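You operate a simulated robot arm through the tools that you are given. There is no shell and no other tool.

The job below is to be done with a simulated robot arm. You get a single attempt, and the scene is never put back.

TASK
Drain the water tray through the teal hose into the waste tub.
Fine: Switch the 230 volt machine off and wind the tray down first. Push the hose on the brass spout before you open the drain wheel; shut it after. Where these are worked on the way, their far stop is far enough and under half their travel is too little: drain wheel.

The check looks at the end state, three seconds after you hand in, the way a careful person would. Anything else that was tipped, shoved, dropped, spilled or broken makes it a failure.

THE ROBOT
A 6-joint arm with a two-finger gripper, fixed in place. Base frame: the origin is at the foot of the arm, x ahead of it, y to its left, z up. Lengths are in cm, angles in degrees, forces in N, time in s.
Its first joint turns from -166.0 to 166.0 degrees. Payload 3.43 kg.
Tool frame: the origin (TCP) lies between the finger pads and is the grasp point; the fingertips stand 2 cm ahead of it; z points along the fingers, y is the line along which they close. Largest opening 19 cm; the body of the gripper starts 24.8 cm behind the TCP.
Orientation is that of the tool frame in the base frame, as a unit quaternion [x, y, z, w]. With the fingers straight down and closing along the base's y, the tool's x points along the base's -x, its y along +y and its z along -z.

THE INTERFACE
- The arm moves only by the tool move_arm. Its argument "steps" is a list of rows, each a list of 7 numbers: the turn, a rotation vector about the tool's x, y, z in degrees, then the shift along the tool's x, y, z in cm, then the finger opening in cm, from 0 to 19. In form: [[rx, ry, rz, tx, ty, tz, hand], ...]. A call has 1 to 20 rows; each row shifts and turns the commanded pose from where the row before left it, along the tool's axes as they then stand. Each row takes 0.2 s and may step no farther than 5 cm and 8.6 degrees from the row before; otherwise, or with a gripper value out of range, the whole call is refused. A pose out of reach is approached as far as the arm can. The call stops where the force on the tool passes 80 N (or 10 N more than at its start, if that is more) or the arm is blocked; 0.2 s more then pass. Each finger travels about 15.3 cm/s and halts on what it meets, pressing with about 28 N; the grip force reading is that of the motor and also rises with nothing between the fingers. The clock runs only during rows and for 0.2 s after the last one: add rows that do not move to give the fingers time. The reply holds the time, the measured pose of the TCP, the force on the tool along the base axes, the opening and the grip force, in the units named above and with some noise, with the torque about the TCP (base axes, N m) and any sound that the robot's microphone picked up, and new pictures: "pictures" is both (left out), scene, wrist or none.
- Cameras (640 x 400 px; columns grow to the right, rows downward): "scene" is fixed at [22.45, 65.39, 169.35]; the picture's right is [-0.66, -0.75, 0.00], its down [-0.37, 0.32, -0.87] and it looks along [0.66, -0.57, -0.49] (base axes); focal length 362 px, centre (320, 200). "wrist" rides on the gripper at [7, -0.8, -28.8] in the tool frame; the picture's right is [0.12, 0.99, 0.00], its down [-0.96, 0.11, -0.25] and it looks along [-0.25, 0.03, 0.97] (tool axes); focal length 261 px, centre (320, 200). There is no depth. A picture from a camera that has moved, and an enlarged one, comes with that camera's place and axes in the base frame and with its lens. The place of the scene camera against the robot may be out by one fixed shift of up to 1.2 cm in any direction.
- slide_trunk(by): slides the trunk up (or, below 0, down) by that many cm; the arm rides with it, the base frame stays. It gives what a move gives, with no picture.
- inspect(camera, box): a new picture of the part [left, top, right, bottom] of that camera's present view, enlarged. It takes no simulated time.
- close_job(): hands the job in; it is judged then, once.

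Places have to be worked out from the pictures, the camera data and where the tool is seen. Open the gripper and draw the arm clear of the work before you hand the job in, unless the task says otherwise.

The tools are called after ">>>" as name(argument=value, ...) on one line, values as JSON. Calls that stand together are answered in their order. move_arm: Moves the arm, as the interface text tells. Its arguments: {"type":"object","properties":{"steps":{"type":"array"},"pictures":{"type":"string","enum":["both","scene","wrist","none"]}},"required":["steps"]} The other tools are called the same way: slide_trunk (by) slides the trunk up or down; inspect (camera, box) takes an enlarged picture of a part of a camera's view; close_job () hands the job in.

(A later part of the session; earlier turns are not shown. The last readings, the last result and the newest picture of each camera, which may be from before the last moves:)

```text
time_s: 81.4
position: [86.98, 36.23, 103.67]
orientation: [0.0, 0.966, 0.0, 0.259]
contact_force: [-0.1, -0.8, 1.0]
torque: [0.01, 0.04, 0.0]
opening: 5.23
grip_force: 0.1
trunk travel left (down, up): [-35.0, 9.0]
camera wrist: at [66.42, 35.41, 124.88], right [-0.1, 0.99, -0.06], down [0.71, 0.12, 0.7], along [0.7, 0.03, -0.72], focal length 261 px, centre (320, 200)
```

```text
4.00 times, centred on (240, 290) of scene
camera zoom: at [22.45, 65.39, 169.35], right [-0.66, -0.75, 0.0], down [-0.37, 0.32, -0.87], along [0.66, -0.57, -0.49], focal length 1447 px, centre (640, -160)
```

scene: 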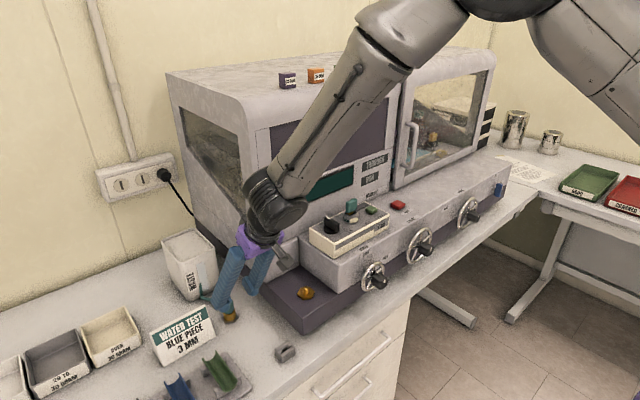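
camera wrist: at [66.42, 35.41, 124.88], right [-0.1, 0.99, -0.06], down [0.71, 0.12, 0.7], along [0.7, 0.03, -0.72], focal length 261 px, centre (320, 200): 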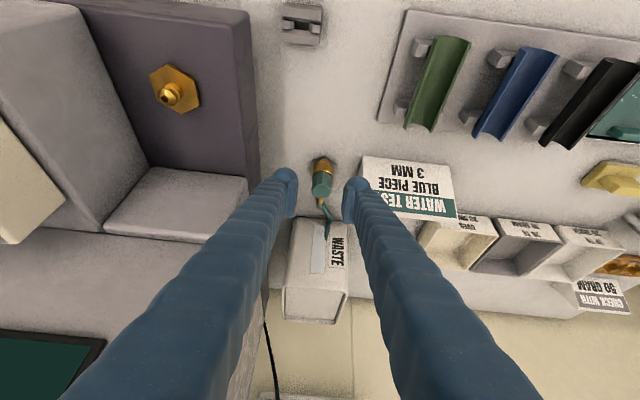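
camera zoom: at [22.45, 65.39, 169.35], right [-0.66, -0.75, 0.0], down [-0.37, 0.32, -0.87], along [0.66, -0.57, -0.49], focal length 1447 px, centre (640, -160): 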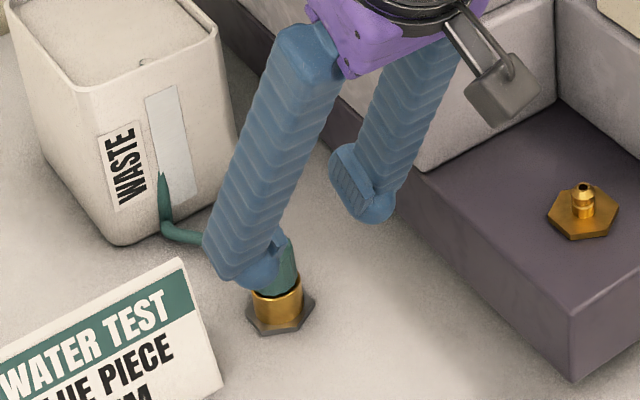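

The view along the approach is excellent: the sleeve lies between the pads. I advance 6 cm along the tool axis and re-check before the final insertion.

>>> move_arm(steps=[[0, 0, 0, 0, 0, 3, 5.2], [0, 0, 0, 0, 0, 3, 5.2], [0, 0, 0, 0, 0, 0, 5.2]], pictures="none")

>>> inspect(camera="wrist", box=[250, 140, 390, 240])

>>> inspect(camera="scene", box=[190, 270, 260, 330])

```text
time_s: 82.2
position: [90.21, 36.04, 98.37]
orientation: [0.001, 0.966, 0.0, 0.259]
contact_force: [0.4, 0.0, -0.4]
torque: [-0.01, -0.01, -0.01]
opening: 5.19
grip_force: 0.0
trunk travel left (down, up): [-35.0, 9.0]
```

```text
4.00 times, centred on (320, 190) of wrist
camera zoom: at [69.64, 35.22, 119.67], right [-0.1, 0.99, -0.06], down [0.71, 0.11, 0.7], along [0.7, 0.03, -0.72], focal length 1043 px, centre (320, 240)
```

zoom: 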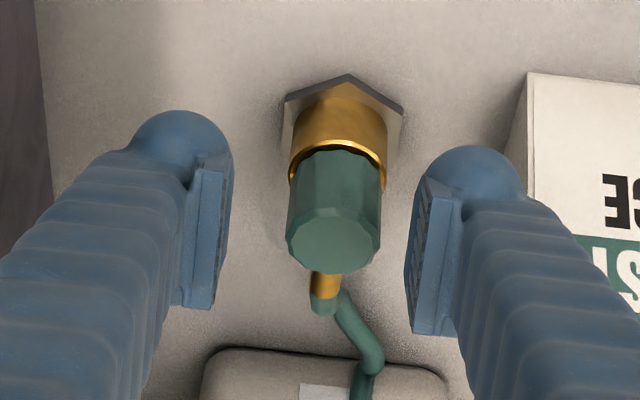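

```text
6.67 times, centred on (225, 300) of scene
camera zoom: at [22.45, 65.39, 169.35], right [-0.66, -0.75, 0.0], down [-0.37, 0.32, -0.87], along [0.66, -0.57, -0.49], focal length 2411 px, centre (953, -467)
```

zoom: 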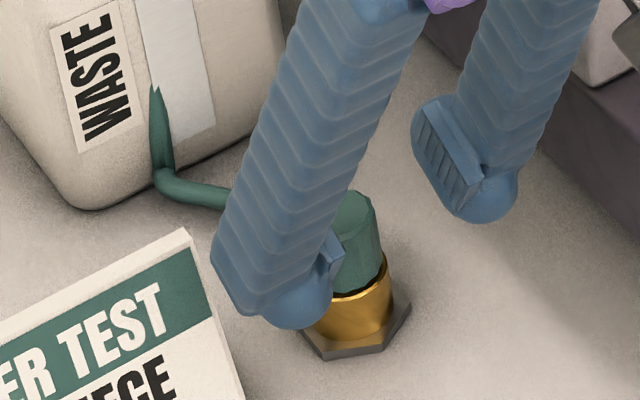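

The sleeve top is at z≈96, axis y≈36.65. I advance the last 4.5 cm, then centre by +0.5 cm in y while closing on the teal sleeve.

>>> move_arm(steps=[[0, 0, 0, -0.2, 0, 2.3, 5.2], [0, 0, 0, 0, 0, 2.2, 5.2], [0, 0, 0, 0, 0, 0, 5.2], [0, 0, 0, 0, 0.25, 0, 4.5], [0, 0, 0, 0, 0.25, 0, 3.8], [0, 0, 0, 0, 0, 0, 3.2], [0, 0, 0, 0, 0, 0, 2.6], [0, 0, 0, 0, 0, 0, 2.4], [0, 0, 0, 0, 0, 0, 2.4]], pictures="none")

>>> inspect(camera="wrist", box=[250, 140, 390, 240])

>>> inspect(camera="scene", box=[190, 270, 260, 330])

```text
time_s: 84.2
position: [92.7, 36.62, 94.63]
orientation: [0.0, 0.966, 0.0, 0.258]
contact_force: [0.7, -0.2, 0.0]
torque: [0.0, 0.01, -0.01]
opening: 2.85
grip_force: 27.8
trunk travel left (down, up): [-35.0, 9.0]
```

```text
4.00 times, centred on (320, 190) of wrist
camera zoom: at [72.09, 35.9, 115.92], right [-0.1, 0.99, -0.06], down [0.71, 0.12, 0.69], along [0.7, 0.03, -0.72], focal length 1043 px, centre (320, 240)
```

zoom: 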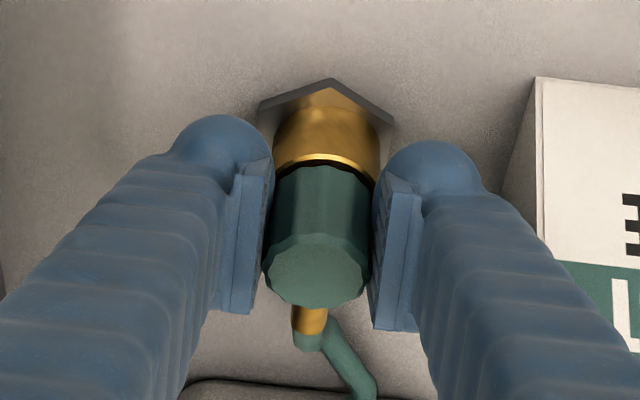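

```text
6.67 times, centred on (225, 300) of scene
camera zoom: at [22.45, 65.39, 169.35], right [-0.66, -0.75, 0.0], down [-0.37, 0.32, -0.87], along [0.66, -0.57, -0.49], focal length 2411 px, centre (953, -467)
```

zoom: 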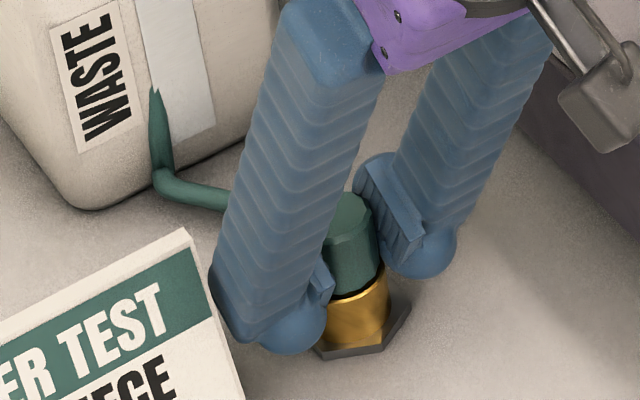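

Gripped at 2.85 cm. I tighten the command and lift vertically in small steps to see what comes up with it.

>>> move_arm(steps=[[0, 0, 0, 0, 0, 0, 1.5], [0, 0, 0, 0, 0, 0, 1.5], [0, 0, 0, -0.25, 0, -0.433, 1.5], [0, 0, 0, -0.25, 0, -0.433, 1.5], [0, 0, 0, -0.25, 0, -0.433, 1.5], [0, 0, 0, -0.25, 0, -0.433, 1.5]], pictures="none")

>>> inspect(camera="wrist", box=[250, 140, 390, 240])

>>> inspect(camera="scene", box=[190, 270, 260, 330])

```text
time_s: 85.6
position: [92.71, 36.8, 96.43]
orientation: [-0.001, 0.966, 0.0, 0.258]
contact_force: [-0.1, -0.4, -0.9]
torque: [-0.02, -0.03, 0.01]
opening: 2.86
grip_force: 28.4
trunk travel left (down, up): [-35.0, 9.0]
```

```text
4.00 times, centred on (320, 190) of wrist
camera zoom: at [72.08, 36.01, 117.87], right [-0.1, 0.99, -0.06], down [0.71, 0.11, 0.69], along [0.7, 0.03, -0.72], focal length 1043 px, centre (320, 240)
```

zoom: 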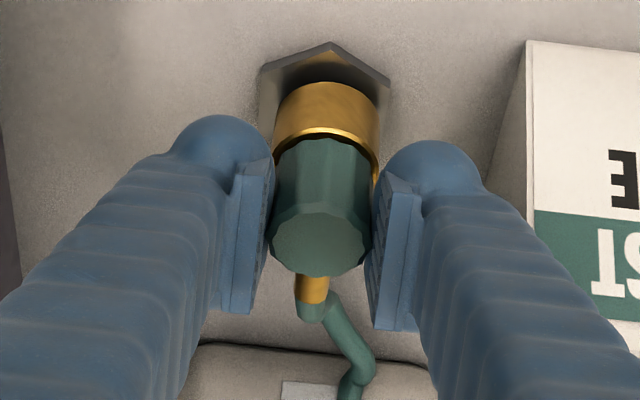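

```text
6.67 times, centred on (225, 300) of scene
camera zoom: at [22.45, 65.39, 169.35], right [-0.66, -0.75, 0.0], down [-0.37, 0.32, -0.87], along [0.66, -0.57, -0.49], focal length 2411 px, centre (953, -467)
```

zoom: 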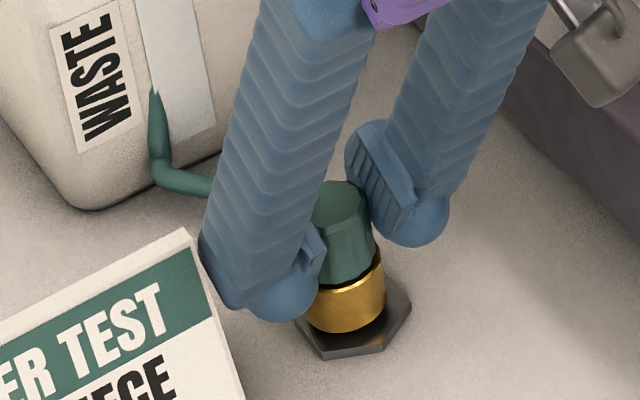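

The brass collar rises with the sleeve, leaving the grey hex plate behind, though the sleeve slipped about 1 cm in the grip initially. Contact force is now ~0; I lift another 1.5 cm and check for further slip.

>>> move_arm(steps=[[0, 0, 0, -0.25, 0, -0.433, 1.0], [0, 0, 0, -0.25, 0, -0.433, 1.0], [0, 0, 0, -0.25, 0, -0.433, 1.0], [0, 0, 0, 0, 0, 0, 1.0]], pictures="none")

>>> inspect(camera="wrist", box=[250, 140, 390, 240])

>>> inspect(camera="scene", box=[190, 270, 260, 330])

```text
time_s: 86.6
position: [92.63, 36.7, 97.86]
orientation: [0.0, 0.966, 0.0, 0.257]
contact_force: [-0.5, 0.5, -1.3]
torque: [0.01, 0.01, 0.0]
opening: 2.86
grip_force: 28.0
trunk travel left (down, up): [-35.0, 9.0]
```

```text
4.00 times, centred on (320, 190) of wrist
camera zoom: at [72.1, 36.04, 119.27], right [-0.1, 0.99, -0.06], down [0.71, 0.12, 0.69], along [0.7, 0.03, -0.72], focal length 1043 px, centre (320, 240)
```

zoom: 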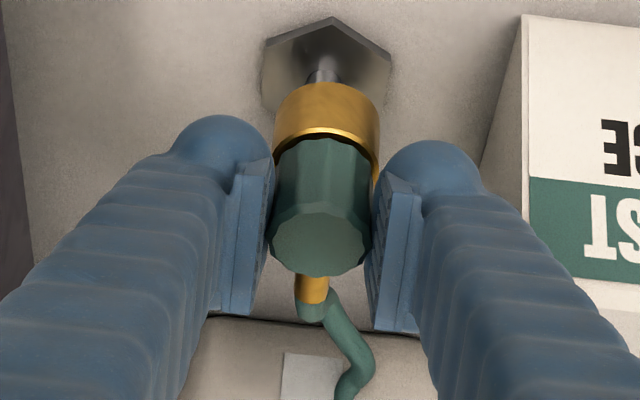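

```text
6.67 times, centred on (225, 300) of scene
camera zoom: at [22.45, 65.39, 169.35], right [-0.66, -0.75, 0.0], down [-0.37, 0.32, -0.87], along [0.66, -0.57, -0.49], focal length 2411 px, centre (953, -467)
```

zoom: 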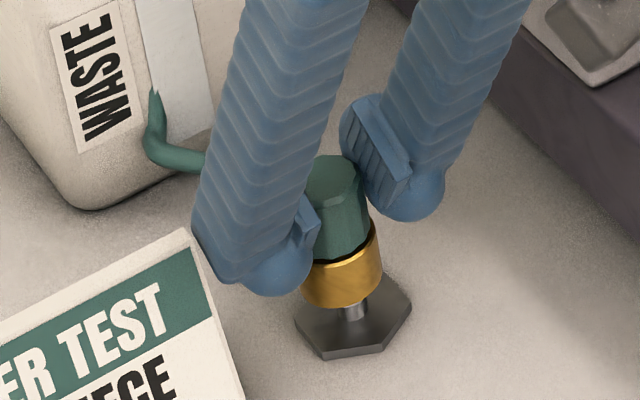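

The connector is off its steel peg and no longer slips. I lift it 16 cm straight up, then carry it back in x before crossing over toward the spout.

>>> move_arm(steps=[[0, 0, 0, -1, 0, -1.732, 1.0], [0, 0, 0, -1.5, 0, -2.6, 1.0], [0, 0, 0, -2, 0, -3.464, 1.0], [0, 0, 0, -2, 0, -3.464, 1.0], [0, 0, 0, -1.6, 0, -2.77, 1.0], [0, 0, 0, 0, 0, 0, 1.0]], pictures="both")

>>> inspect(camera="wrist", box=[250, 140, 390, 240])

>>> inspect(camera="scene", box=[170, 210, 310, 340])

```text
time_s: 88.0
position: [92.7, 36.33, 114.15]
orientation: [0.0, 0.966, 0.0, 0.257]
contact_force: [0.0, 0.3, -1.6]
torque: [-0.03, -0.01, 0.0]
opening: 2.83
grip_force: 28.0
trunk travel left (down, up): [-35.0, 9.0]
camera wrist: at [72.12, 35.78, 135.49], right [-0.1, 0.99, -0.06], down [0.71, 0.12, 0.69], along [0.7, 0.03, -0.72], focal length 261 px, centre (320, 200)
```

scene: 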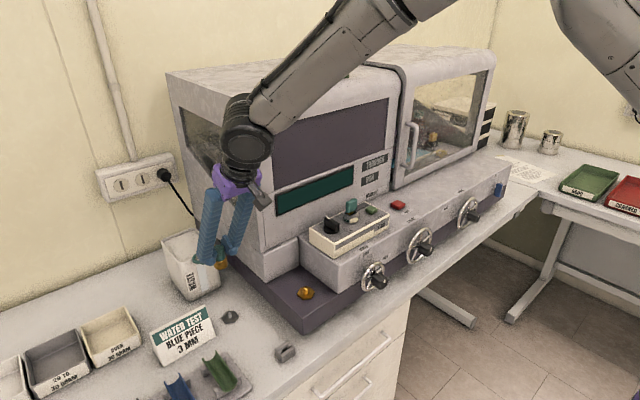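
wrist: 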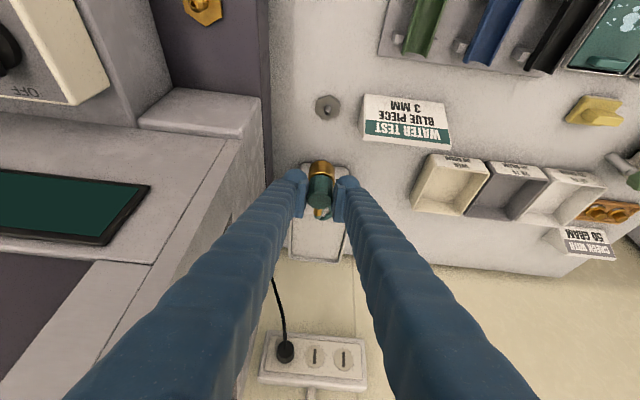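

```text
4.00 times, centred on (320, 190) of wrist
camera zoom: at [72.12, 35.78, 135.49], right [-0.1, 0.99, -0.06], down [0.71, 0.12, 0.69], along [0.7, 0.03, -0.72], focal length 1043 px, centre (320, 240)
```

zoom: 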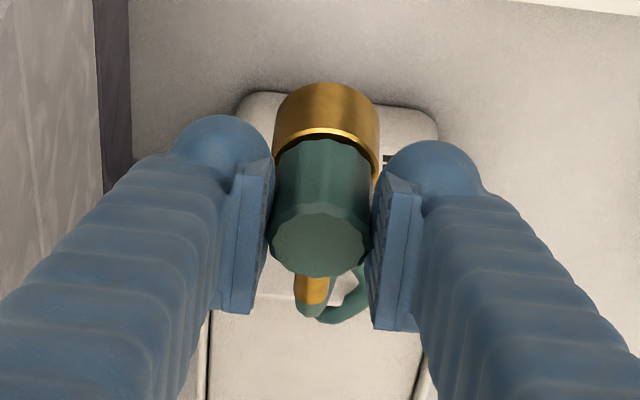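

```text
3.08 times, centred on (240, 275) of scene
camera zoom: at [22.45, 65.39, 169.35], right [-0.66, -0.75, 0.0], down [-0.37, 0.32, -0.87], along [0.66, -0.57, -0.49], focal length 1113 px, centre (566, -31)
```

zoom: 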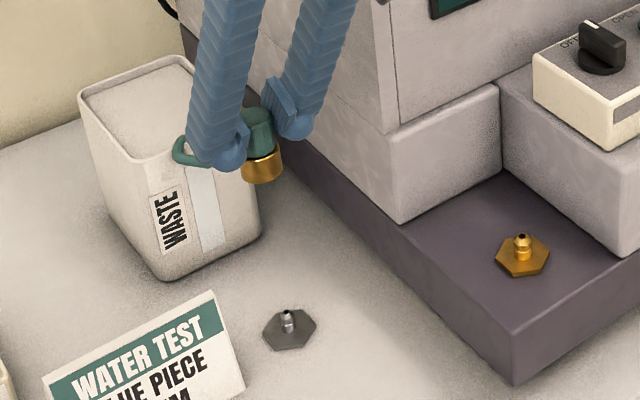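

The connector is held firmly and the hose follows. I carry it back 15 cm in x, then across to hover above the spout.

>>> move_arm(steps=[[0, 0, 0, 3.25, 0, -1.875, 1.0], [0, 0, 0, 3.25, 0, -1.875, 1.0], [0, 0, 0, 3.25, 0, -1.875, 1.0], [0, 0, 0, 3.25, 0, -1.875, 1.0], [0, 0, 0, 0, -3.9, 0, 1.0], [0, 0, 0, 0, -3.9, 0, 1.0], [0, 0, 0, 0, -3.9, 0, 1.0], [0, 0, 0, 0, -3.8, 0, 1.0], [0, 0, 0, 0, 0, 0, 1.0]], pictures="both")

>>> inspect(camera="wrist", box=[250, 120, 390, 220])

>>> inspect(camera="scene", box=[250, 220, 370, 320])

```text
time_s: 90.0
position: [77.61, 21.7, 114.26]
orientation: [0.0, 0.966, 0.0, 0.257]
contact_force: [-0.2, 0.6, -1.4]
torque: [0.02, -0.01, -0.02]
opening: 2.85
grip_force: 27.9
trunk travel left (down, up): [-35.0, 9.0]
camera wrist: at [57.06, 20.91, 135.6], right [-0.1, 0.99, -0.06], down [0.71, 0.12, 0.69], along [0.7, 0.03, -0.72], focal length 261 px, centre (320, 200)
```

scene: 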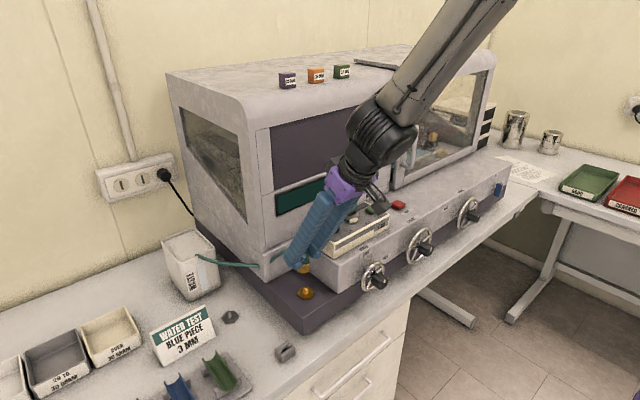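
wrist: 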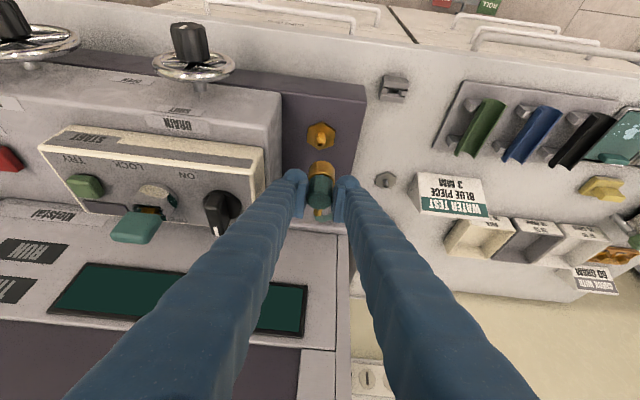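

```text
4.00 times, centred on (320, 170) of wrist
camera zoom: at [57.06, 20.91, 135.6], right [-0.1, 0.99, -0.06], down [0.71, 0.12, 0.69], along [0.7, 0.03, -0.72], focal length 1043 px, centre (320, 320)
```

zoom: 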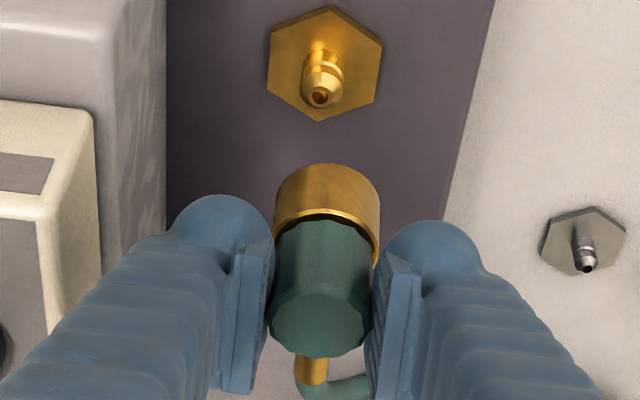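

```text
4.00 times, centred on (310, 270) of scene
camera zoom: at [22.45, 65.39, 169.35], right [-0.66, -0.75, 0.0], down [-0.37, 0.32, -0.87], along [0.66, -0.57, -0.49], focal length 1447 px, centre (360, -80)
```

zoom: 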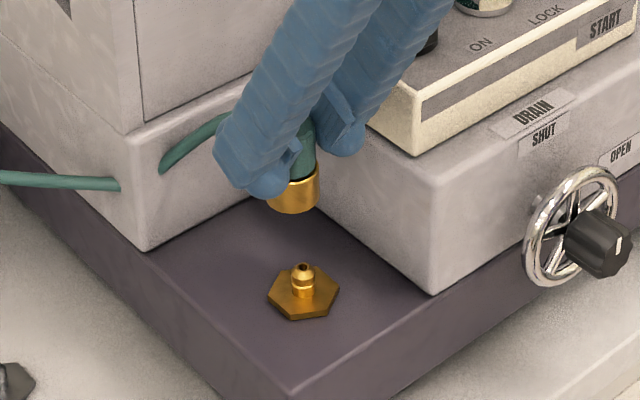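

Over the spout; by the calibrated views the connector sits ~0.55 cm too far in +y and ~0.15 cm short in x. I correct that and descend 4.5 cm for a closer alignment check.

>>> move_arm(steps=[[0, 0, 0, -0.13, -0.57, 0.075, 1.0], [0, 0, 0, 0.75, 0, 1.3, 1.0], [0, 0, 0, 0.75, 0, 1.3, 1.0], [0, 0, 0, 0.75, 0, 1.3, 1.0], [0, 0, 0, 0, 0, 0, 1.0]], pictures="none")

>>> inspect(camera="wrist", box=[250, 120, 390, 220])

>>> inspect(camera="scene", box=[270, 240, 340, 310])

```text
time_s: 91.2
position: [77.66, 20.76, 109.66]
orientation: [0.0, 0.966, 0.0, 0.259]
contact_force: [1.3, 0.1, -0.6]
torque: [-0.01, -0.01, 0.01]
opening: 2.82
grip_force: 27.9
trunk travel left (down, up): [-35.0, 9.0]
```

```text
4.00 times, centred on (320, 170) of wrist
camera zoom: at [57.16, 20.07, 131.0], right [-0.1, 0.99, -0.06], down [0.71, 0.12, 0.7], along [0.7, 0.03, -0.72], focal length 1043 px, centre (320, 320)
```

zoom: 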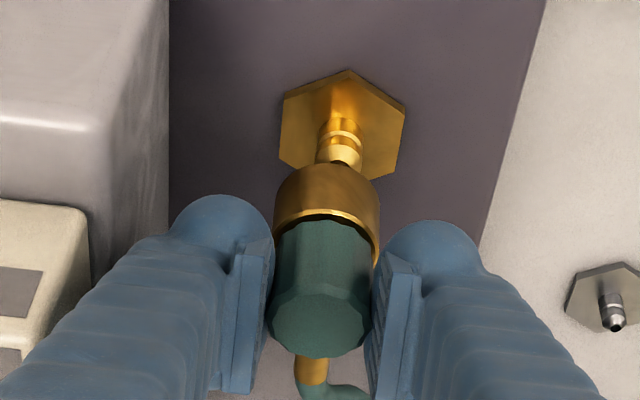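

```text
5.71 times, centred on (305, 275) of scene
camera zoom: at [22.45, 65.39, 169.35], right [-0.66, -0.75, 0.0], down [-0.37, 0.32, -0.87], along [0.66, -0.57, -0.49], focal length 2067 px, centre (406, -229)
```

zoom: 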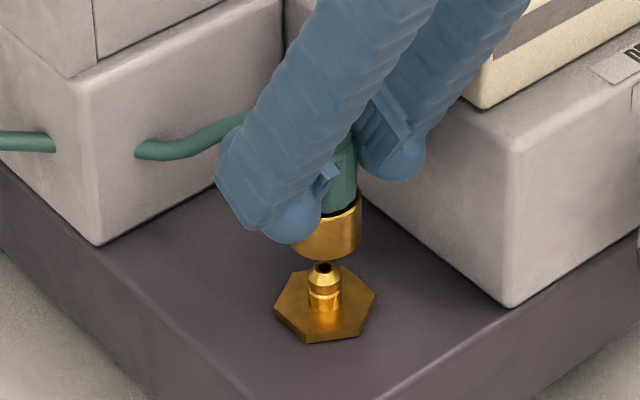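

Close to alignment. I zoom in further from both cameras to measure the brass collar against the spout tip.

>>> inspect(camera="scene", box=[292, 262, 328, 302])

>>> inspect(camera="wrist", box=[295, 130, 350, 175])

```text
10.00 times, centred on (310, 282) of scene
camera zoom: at [22.45, 65.39, 169.35], right [-0.66, -0.75, 0.0], down [-0.37, 0.32, -0.87], along [0.66, -0.57, -0.49], focal length 3617 px, centre (420, -620)
```

zoom: 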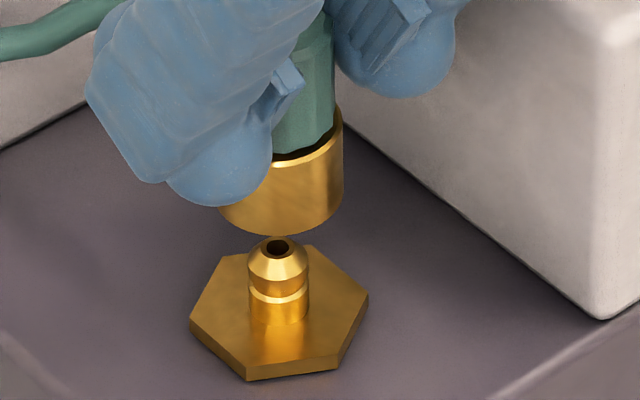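

```text
8.89 times, centred on (322, 152) of wrist
camera zoom: at [57.16, 20.07, 131.0], right [-0.1, 0.99, -0.06], down [0.71, 0.12, 0.7], along [0.7, 0.03, -0.72], focal length 2317 px, centre (298, 622)
```

zoom: 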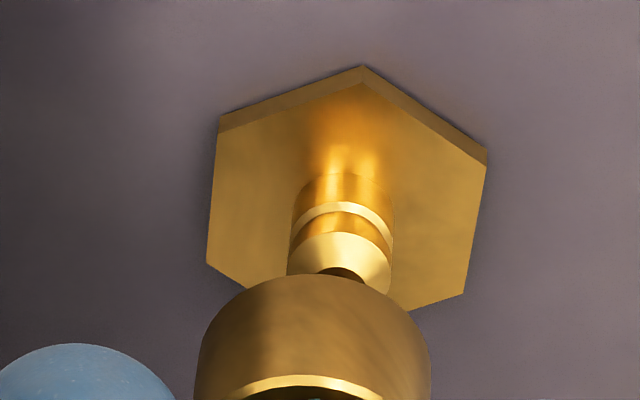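

Combining both views: I need about -0.26 cm in x and +0.31 cm in y. I apply that and re-check before pressing down.

>>> move_arm(steps=[[0, 0, 0, 0.225, 0.31, -0.13, 1.0], [0, 0, 0, 0, 0, 0, 1.0], [0, 0, 0, 0, 0, 0, 1.0]], pictures="none")

>>> inspect(camera="scene", box=[292, 262, 328, 302])

>>> inspect(camera="wrist", box=[295, 130, 350, 175])

```text
time_s: 92.0
position: [77.46, 21.03, 109.79]
orientation: [-0.001, 0.966, 0.0, 0.258]
contact_force: [0.2, 0.0, -0.9]
torque: [0.01, 0.03, 0.01]
opening: 2.83
grip_force: 27.5
trunk travel left (down, up): [-35.0, 9.0]
```

```text
10.00 times, centred on (310, 282) of scene
camera zoom: at [22.45, 65.39, 169.35], right [-0.66, -0.75, 0.0], down [-0.37, 0.32, -0.87], along [0.66, -0.57, -0.49], focal length 3617 px, centre (420, -620)
```

zoom: 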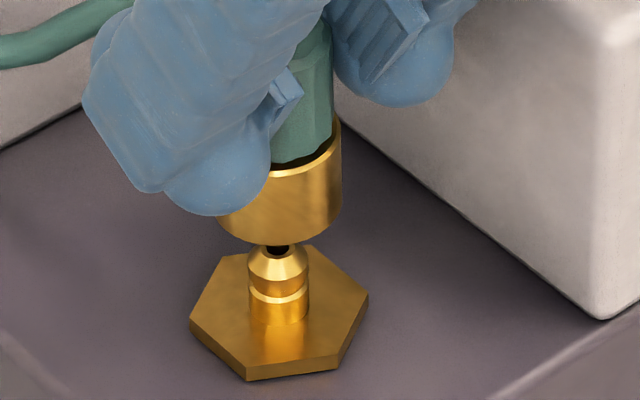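

```text
8.89 times, centred on (322, 152) of wrist
camera zoom: at [56.9, 20.34, 131.03], right [-0.1, 0.99, -0.06], down [0.71, 0.11, 0.69], along [0.7, 0.03, -0.72], focal length 2317 px, centre (298, 622)
```

zoom: 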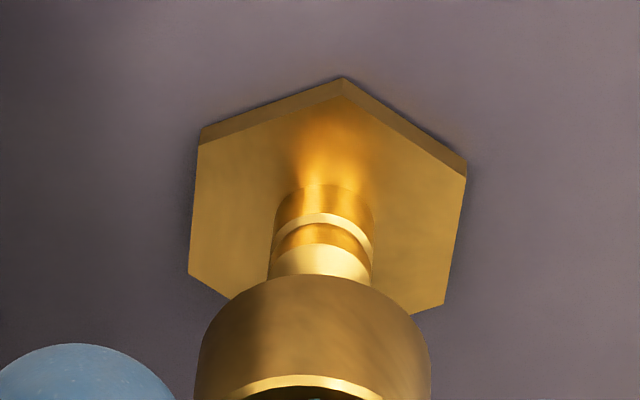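

Both views now show the collar concentric with the spout. I press down vertically in 0.4 cm rows, first 2.4 cm.

>>> move_arm(steps=[[0, 0, 0, 0.2, 0, 0.346, 1.0], [0, 0, 0, 0.2, 0, 0.346, 1.0], [0, 0, 0, 0.2, 0, 0.346, 1.0], [0, 0, 0, 0.2, 0, 0.346, 1.0], [0, 0, 0, 0.2, 0, 0.346, 1.0], [0, 0, 0, 0.2, 0, 0.346, 1.0]], pictures="none")

>>> inspect(camera="scene", box=[292, 262, 328, 302])

>>> inspect(camera="wrist", box=[270, 130, 370, 210])

```text
time_s: 93.4
position: [77.57, 21.17, 107.39]
orientation: [-0.001, 0.966, 0.0, 0.258]
contact_force: [0.1, 0.4, -1.5]
torque: [-0.01, 0.01, -0.02]
opening: 2.8
grip_force: 27.5
trunk travel left (down, up): [-35.0, 9.0]
```

```text
10.00 times, centred on (310, 282) of scene
camera zoom: at [22.45, 65.39, 169.35], right [-0.66, -0.75, 0.0], down [-0.37, 0.32, -0.87], along [0.66, -0.57, -0.49], focal length 3617 px, centre (420, -620)
```

zoom: 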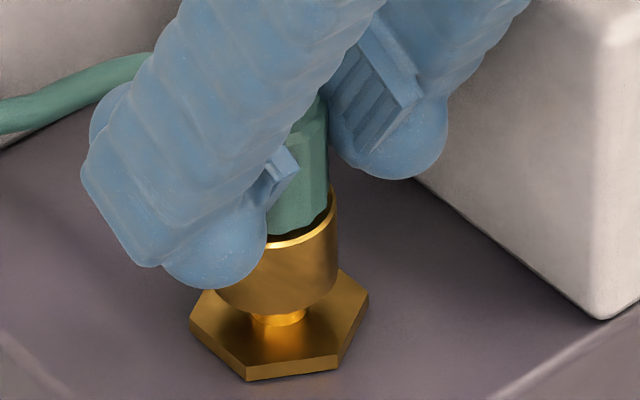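

```text
5.00 times, centred on (320, 170) of wrist
camera zoom: at [57.02, 20.43, 128.62], right [-0.1, 0.99, -0.06], down [0.71, 0.12, 0.69], along [0.7, 0.03, -0.72], focal length 1303 px, centre (320, 350)
```

zoom: 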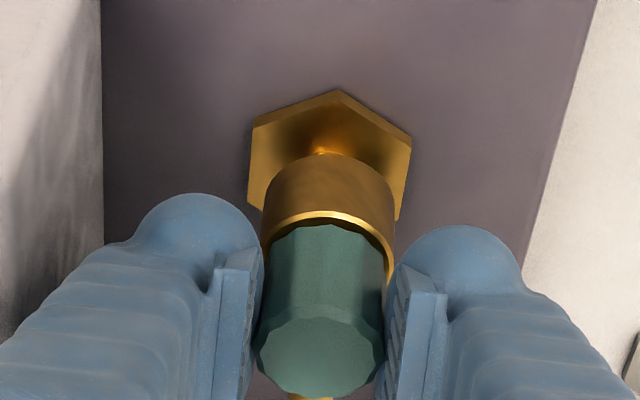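

The spout is entering the collar without contact force. I continue downward in 0.3 cm rows until resistance appears.

>>> move_arm(steps=[[0, 0, 0, 0.15, 0, 0.26, 1.0], [0, 0, 0, 0.15, 0, 0.26, 1.0], [0, 0, 0, 0.15, 0, 0.26, 1.0], [0, 0, 0, 0.15, 0, 0.26, 1.0]], pictures="none")

>>> inspect(camera="scene", box=[292, 262, 328, 302])

>>> inspect(camera="wrist", box=[270, 130, 370, 210])

```text
time_s: 94.4
position: [77.66, 21.0, 106.07]
orientation: [0.0, 0.966, 0.0, 0.259]
contact_force: [-0.9, 1.1, 1.4]
torque: [-0.05, 0.04, -0.01]
opening: 2.85
grip_force: 28.3
trunk travel left (down, up): [-35.0, 9.0]
```

```text
10.00 times, centred on (310, 282) of scene
camera zoom: at [22.45, 65.39, 169.35], right [-0.66, -0.75, 0.0], down [-0.37, 0.32, -0.87], along [0.66, -0.57, -0.49], focal length 3617 px, centre (420, -620)
```

zoom: 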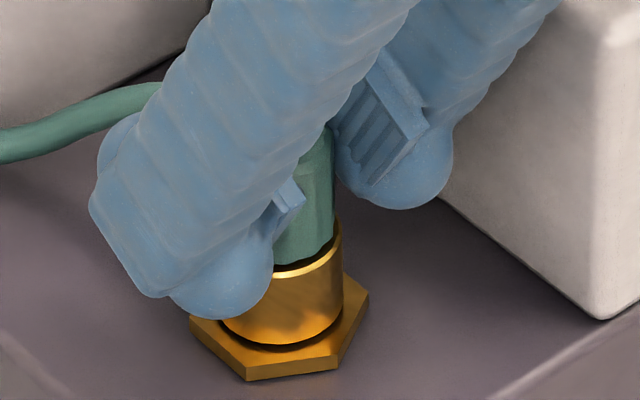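

```text
5.00 times, centred on (320, 170) of wrist
camera zoom: at [57.02, 20.24, 127.48], right [-0.1, 0.99, -0.06], down [0.71, 0.12, 0.69], along [0.7, 0.03, -0.72], focal length 1303 px, centre (320, 350)
```

zoom: 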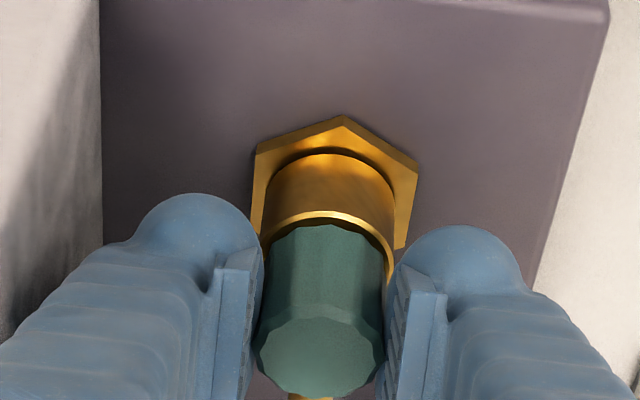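

The collar is almost on the hex plate. I press further in 0.15 cm rows to seat it firmly.

>>> move_arm(steps=[[0, 0, 0, 0.075, 0, 0.13, 1.0], [0, 0, 0, 0.075, 0, 0.13, 1.0], [0, 0, 0, 0.075, 0, 0.13, 1.0], [0, 0, 0, 0.075, 0, 0.13, 1.0], [0, 0, 0, 0, 0, 0, 1.0]], pictures="none")

>>> inspect(camera="scene", box=[292, 262, 328, 302])

>>> inspect(camera="wrist", box=[270, 130, 370, 210])

```text
time_s: 95.6
position: [77.63, 20.92, 105.67]
orientation: [0.001, 0.966, 0.0, 0.26]
contact_force: [4.9, 1.0, 20.5]
torque: [0.01, -0.23, -0.01]
opening: 2.84
grip_force: 27.6
trunk travel left (down, up): [-35.0, 9.0]
```

```text
10.00 times, centred on (310, 282) of scene
camera zoom: at [22.45, 65.39, 169.35], right [-0.66, -0.75, 0.0], down [-0.37, 0.32, -0.87], along [0.66, -0.57, -0.49], focal length 3617 px, centre (420, -620)
```

zoom: 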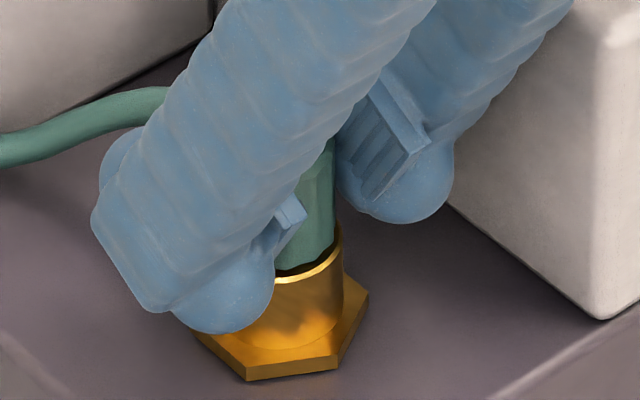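

```text
5.00 times, centred on (320, 170) of wrist
camera zoom: at [56.94, 20.23, 126.94], right [-0.1, 0.99, -0.06], down [0.71, 0.11, 0.7], along [0.7, 0.03, -0.71], focal length 1303 px, centre (320, 350)
```

zoom: 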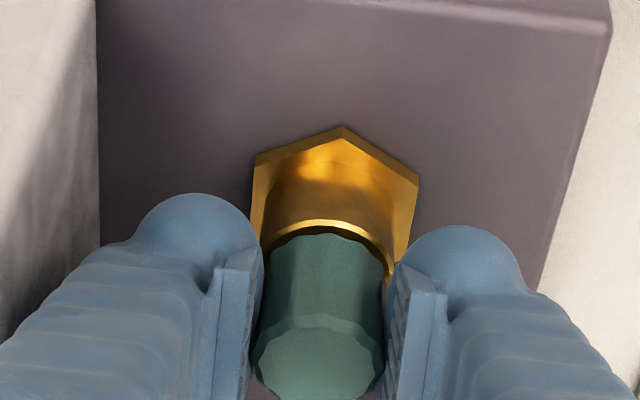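

The collar sits flush on the hex plate with 20 N reaction. One more small press to make sure it is fully home, then I'll open gently.

>>> move_arm(steps=[[0, 0, 0, 0.075, 0, 0.13, 1.0], [0, 0, 0, 0.075, 0, 0.13, 1.0], [0, 0, 0, 0, 0, 0, 1.0]], pictures="none")

>>> inspect(camera="scene", box=[240, 240, 340, 310])

>>> inspect(camera="wrist", box=[270, 130, 370, 210])

```text
time_s: 96.4
position: [77.47, 20.87, 105.3]
orientation: [0.001, 0.966, -0.001, 0.259]
contact_force: [5.6, 1.9, 17.8]
torque: [0.06, -0.19, 0.01]
opening: 2.83
grip_force: 28.7
trunk travel left (down, up): [-35.0, 9.0]
```

```text
5.71 times, centred on (290, 275) of scene
camera zoom: at [22.45, 65.39, 169.35], right [-0.66, -0.75, 0.0], down [-0.37, 0.32, -0.87], along [0.66, -0.57, -0.49], focal length 2067 px, centre (491, -229)
```

zoom: 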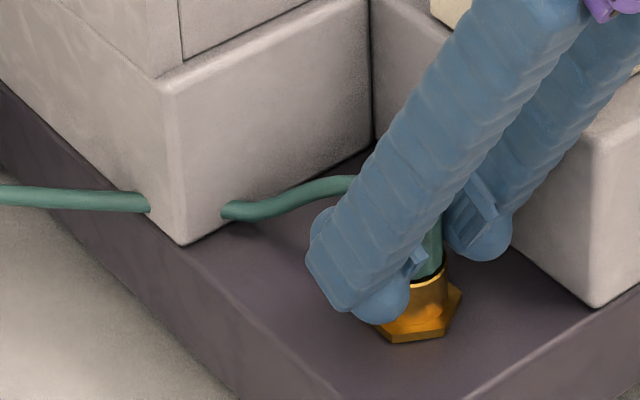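

```text
5.00 times, centred on (320, 170) of wrist
camera zoom: at [56.89, 20.22, 126.57], right [-0.1, 0.99, -0.06], down [0.71, 0.11, 0.7], along [0.7, 0.03, -0.72], focal length 1303 px, centre (320, 350)
```

zoom: 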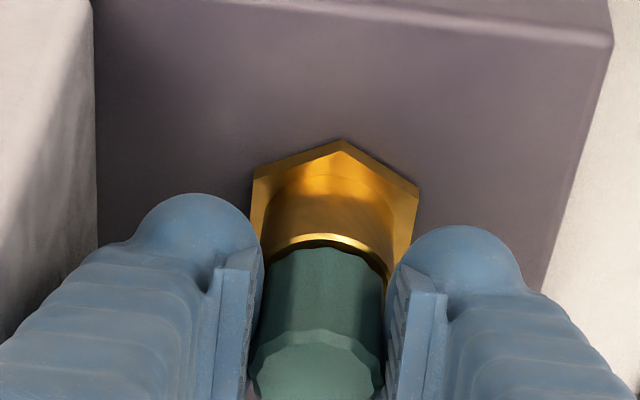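

The hand now just slides along the sleeve at constant ~18 N, so the connector is fully seated. I open only slightly (3.6 cm, wall nearby) and back out along the tool axis.

>>> move_arm(steps=[[0, 0, 0, 0, 0.1, 0, 3.0], [0, 0, 0, 0, 0, 0, 3.6], [0, 0, 0, 0, 0, 0, 3.6], [0, 0, 0, 0, 0, -1.5, 3.6], [0, 0, 0, 0, 0, -2.5, 3.6], [0, 0, 0, 0, 0, -3, 3.6], [0, 0, 0, 0, 0, -4, 3.6], [0, 0, 0, 0, 0, 0, 3.6]], pictures="both")

>>> inspect(camera="scene", box=[180, 220, 340, 320])

>>> inspect(camera="wrist", box=[250, 90, 390, 200])

```text
time_s: 98.2
position: [72.29, 20.8, 114.72]
orientation: [0.0, 0.966, 0.0, 0.259]
contact_force: [0.4, -0.2, 0.5]
torque: [0.01, 0.05, 0.02]
opening: 3.57
grip_force: 0.2
trunk travel left (down, up): [-35.0, 9.0]
camera wrist: at [51.62, 20.18, 135.94], right [-0.1, 0.99, -0.06], down [0.71, 0.11, 0.69], along [0.7, 0.03, -0.72], focal length 261 px, centre (320, 200)
```

scene: 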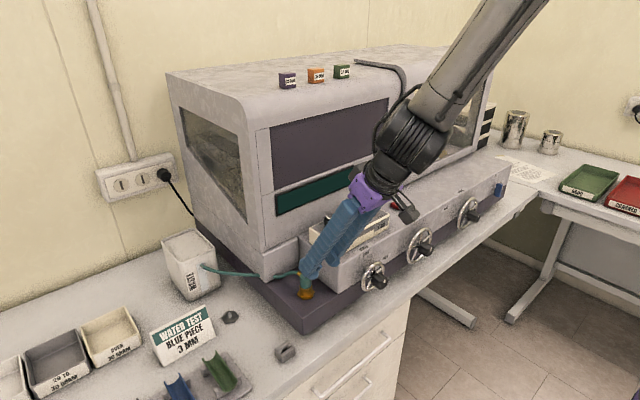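
wrist: 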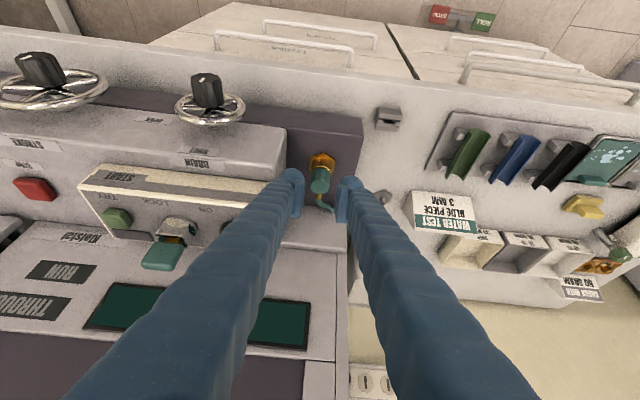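

```text
4.00 times, centred on (260, 270) of scene
camera zoom: at [22.45, 65.39, 169.35], right [-0.66, -0.75, 0.0], down [-0.37, 0.32, -0.87], along [0.66, -0.57, -0.49], focal length 1447 px, centre (560, -80)
```

zoom: 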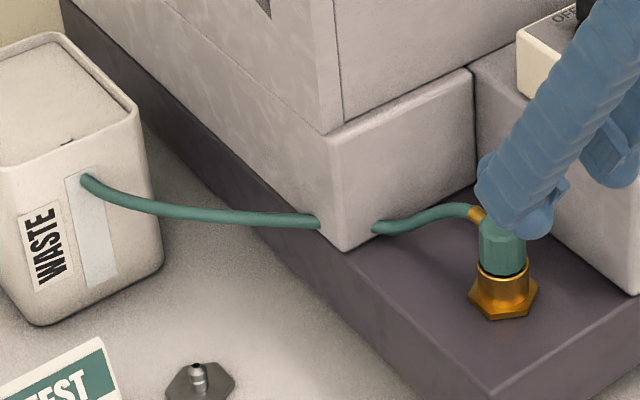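

```text
3.64 times, centred on (320, 145) of wrist
camera zoom: at [51.62, 20.18, 135.94], right [-0.1, 0.99, -0.06], down [0.71, 0.11, 0.69], along [0.7, 0.03, -0.72], focal length 948 px, centre (320, 400)
```

zoom: 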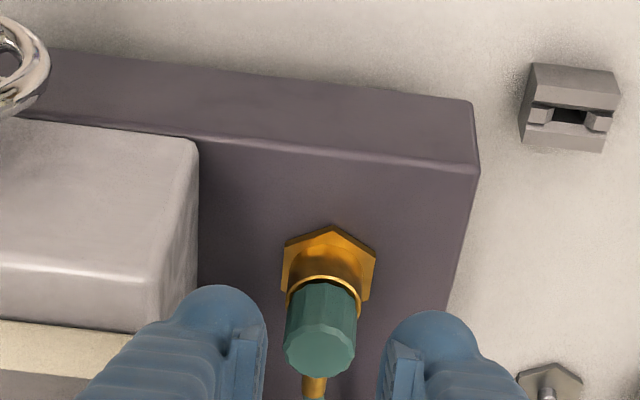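

The hose connector is seated on the brass spout and free of the hand. Now I back off upward, return to tool-down, and set up for the DRAIN wheel with the hand rolled 45° toward +y.

>>> move_arm(steps=[[0, 0, 0, -1.875, 0, -3.25, 4], [0, 0, 0, -1.875, 0, -3.25, 5], [0, 0, 0, -1.875, 0, -3.25, 6.5], [0, 0, 0, -1.875, 0, -3.25, 6.5], [0, 7.5, 0, 0, 0, 0, 6.5], [0, 7.5, 0, 0, 0, 0, 6.5], [0, 7.5, 0, 0, 0, 0, 6.5], [0, 7.5, 0, 0, 0, 0, 6.5], [0, 0, 0, 2.27, -1.6, 2.57, 6.5], [0, 0, 0, 2.27, -1.6, 2.57, 6.5], [0, 0, 0, 2.27, -1.6, 2.57, 6.5], [7.5, 0, 0, 0, 0, 0, 6.5], [7.5, 0, 0, 0, 0, 0, 6.5], [7.5, 0, 0, 0, 0, 0, 6.5], [7.5, 0, 0, 0, 0, 0, 6.5], [7.5, 0, 0, 0, 0, 0, 6.5], [7.5, 0, 0, 0, 0, 0, 6.5], [0, 0, 0, 0, 0, 0, 6.5]], pictures="both")

>>> inspect(camera="wrist", box=[220, 100, 420, 240])

```text
time_s: 102.0
position: [65.0, 16.36, 122.22]
orientation: [0.001, 0.924, -0.383, 0.0]
contact_force: [0.4, -0.4, 1.1]
torque: [-0.03, -0.01, -0.02]
opening: 6.5
grip_force: 0.0
trunk travel left (down, up): [-35.0, 9.0]
camera wrist: at [57.95, 36.27, 142.96], right [-0.12, 0.7, -0.7], down [0.96, 0.26, 0.09], along [0.25, -0.67, -0.7], focal length 261 px, centre (320, 200)
```

scene: 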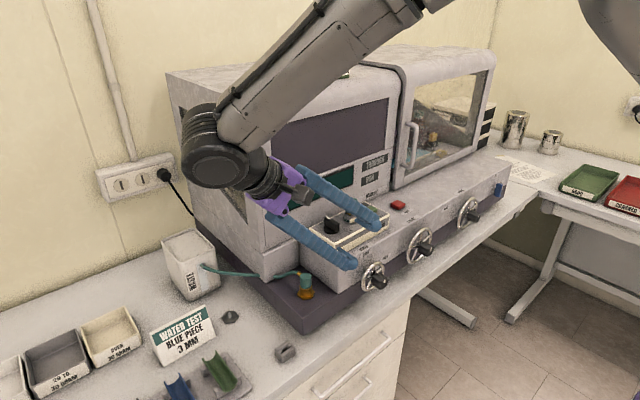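
wrist: 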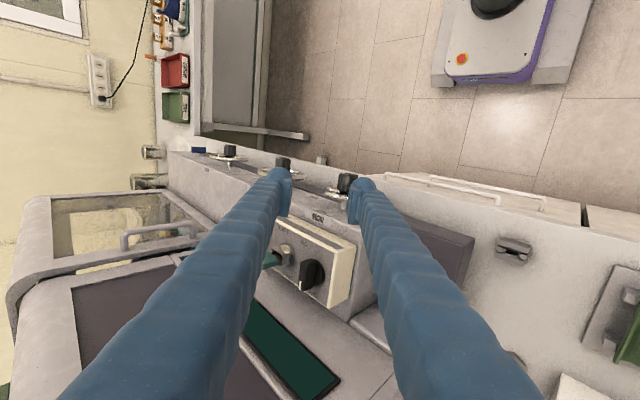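

```text
2.86 times, centred on (320, 170) of wrist
camera zoom: at [57.95, 36.27, 142.96], right [-0.12, 0.7, -0.7], down [0.96, 0.26, 0.09], along [0.25, -0.67, -0.7], focal length 745 px, centre (320, 286)
```

zoom: 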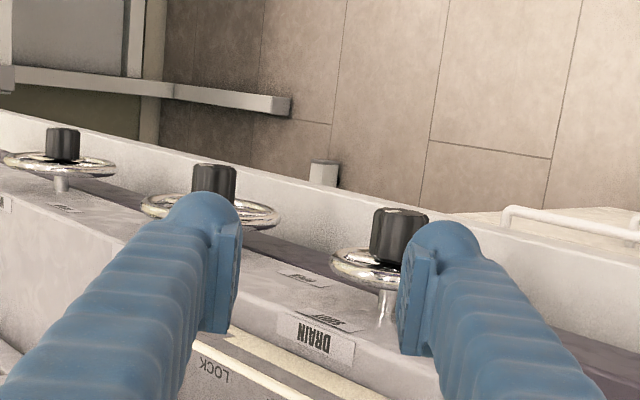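

The DRAIN hub shows at about (66.5, 5.2, 102.7). I line the hand up on its axis at 10 cm distance and check.

>>> move_arm(steps=[[0, 0, 0, -0.13, 1.92, 3.88, 6.5], [0, 0, 0, -0.13, 1.92, 3.88, 6.5], [0, 0, 0, -0.13, 1.92, 3.88, 6.5], [0, 0, 0, 0, 0, 0, 6.5]], pictures="wrist")

>>> inspect(camera="wrist", box=[250, 120, 390, 220])

>>> inspect(camera="scene", box=[330, 220, 430, 310])

```text
time_s: 103.0
position: [65.23, 12.11, 109.66]
orientation: [0.0, 0.924, -0.382, 0.001]
contact_force: [0.1, -0.4, -0.1]
torque: [0.01, 0.01, 0.03]
opening: 6.5
grip_force: 0.1
trunk travel left (down, up): [-35.0, 9.0]
camera wrist: at [58.12, 32.04, 130.44], right [-0.12, 0.7, -0.7], down [0.96, 0.26, 0.09], along [0.25, -0.66, -0.71], focal length 261 px, centre (320, 200)
```

wrist: 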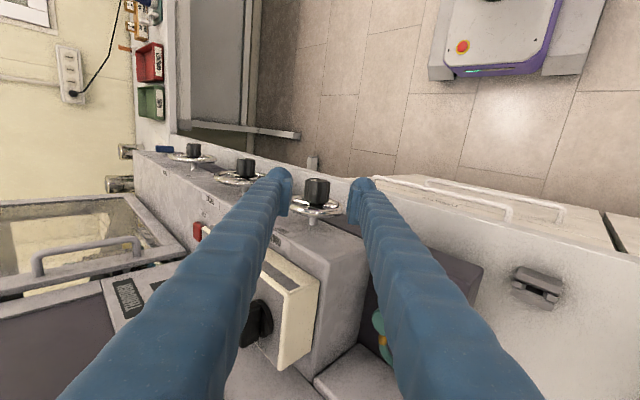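

```text
4.00 times, centred on (320, 170) of wrist
camera zoom: at [58.12, 32.04, 130.44], right [-0.12, 0.7, -0.7], down [0.96, 0.26, 0.09], along [0.25, -0.66, -0.71], focal length 1043 px, centre (320, 320)
```

zoom: 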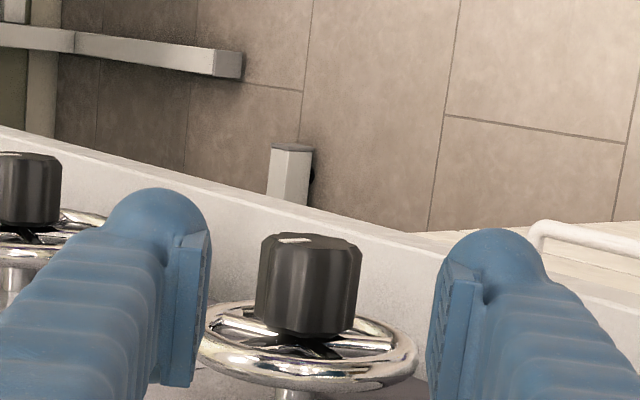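

```text
4.44 times, centred on (380, 265) of scene
camera zoom: at [22.45, 65.39, 169.35], right [-0.66, -0.75, 0.0], down [-0.37, 0.32, -0.87], along [0.66, -0.57, -0.49], focal length 1608 px, centre (53, -89)
```

zoom: 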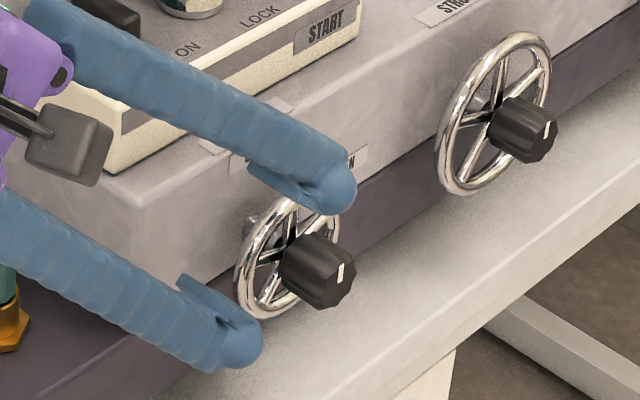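

Hub is ~0.35 cm off to one side and ~0.4 cm deeper in x than the hand. I correct, slide 9.8 cm onto the hub, and close.

>>> move_arm(steps=[[0, 0, 0, -0.4, -0.35, 0, 6.5], [0, 0, 0, 0, 0, 3.3, 6.5], [0, 0, 0, 0, 0, 3.3, 6.5], [0, 0, 0, 0, 0, 3.2, 6.5], [0, 0, 0, 0, 0, 0, 6.5], [0, 0, 0, 0, 0, 0, 5], [0, 0, 0, 0, 0, 0, 3.5], [0, 0, 0, 0, 0, 0, 2.5], [0, 0, 0, 0, 0, 0, 2.5]], pictures="none")

>>> inspect(camera="wrist", box=[250, 130, 390, 230])

>>> inspect(camera="scene", box=[330, 220, 430, 310])

```text
time_s: 105.0
position: [65.86, 5.09, 103.12]
orientation: [0.0, 0.924, -0.383, -0.001]
contact_force: [-4.8, 10.6, -22.1]
torque: [-0.02, 0.14, 0.04]
opening: 3.79
grip_force: 11.9
trunk travel left (down, up): [-35.0, 9.0]
```

```text
4.00 times, centred on (320, 180) of wrist
camera zoom: at [58.74, 24.83, 123.93], right [-0.12, 0.7, -0.7], down [0.96, 0.26, 0.09], along [0.24, -0.66, -0.71], focal length 1043 px, centre (320, 280)
```

zoom: 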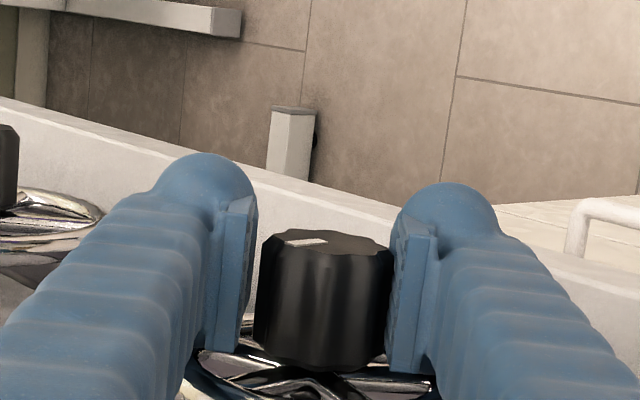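

```text
4.44 times, centred on (380, 265) of scene
camera zoom: at [22.45, 65.39, 169.35], right [-0.66, -0.75, 0.0], down [-0.37, 0.32, -0.87], along [0.66, -0.57, -0.49], focal length 1608 px, centre (53, -89)
```

zoom: 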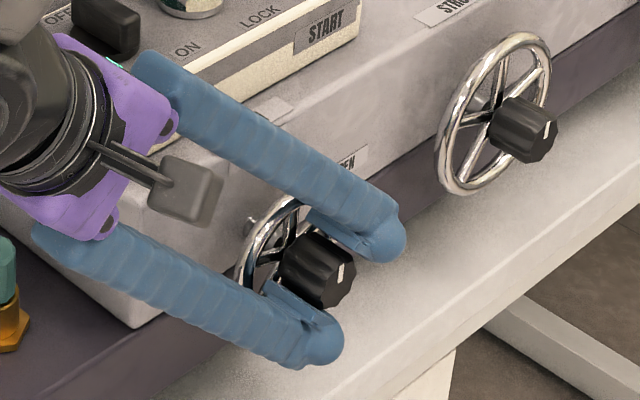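

The lower finger touched first, so the hub is ~0.3 cm toward +tool-y. I recentre and close again.

>>> move_arm(steps=[[0, 0, 0, 0, 0, 0, 4.5], [0, 0, 0, 0, 0.28, 0, 4.5], [0, 0, 0, 0, 0, 0, 3.5], [0, 0, 0, 0, 0, 0, 2.5], [0, 0, 0, 0, 0, 0, 2.5], [0, 0, 0, 0, 0, 0, 2.5]], pictures="none")

>>> inspect(camera="wrist", box=[250, 130, 390, 230])

```text
time_s: 106.4
position: [65.96, 5.22, 103.07]
orientation: [0.0, 0.924, -0.383, 0.001]
contact_force: [-1.3, 1.8, 2.0]
torque: [-0.01, 0.02, -0.02]
opening: 3.45
grip_force: 45.3
trunk travel left (down, up): [-35.0, 9.0]
```

```text
4.00 times, centred on (320, 180) of wrist
camera zoom: at [58.8, 25.02, 123.82], right [-0.12, 0.7, -0.7], down [0.96, 0.26, 0.09], along [0.24, -0.66, -0.71], focal length 1043 px, centre (320, 280)
```

zoom: 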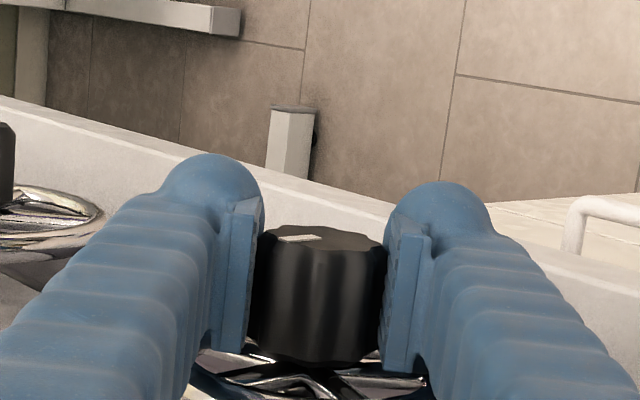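

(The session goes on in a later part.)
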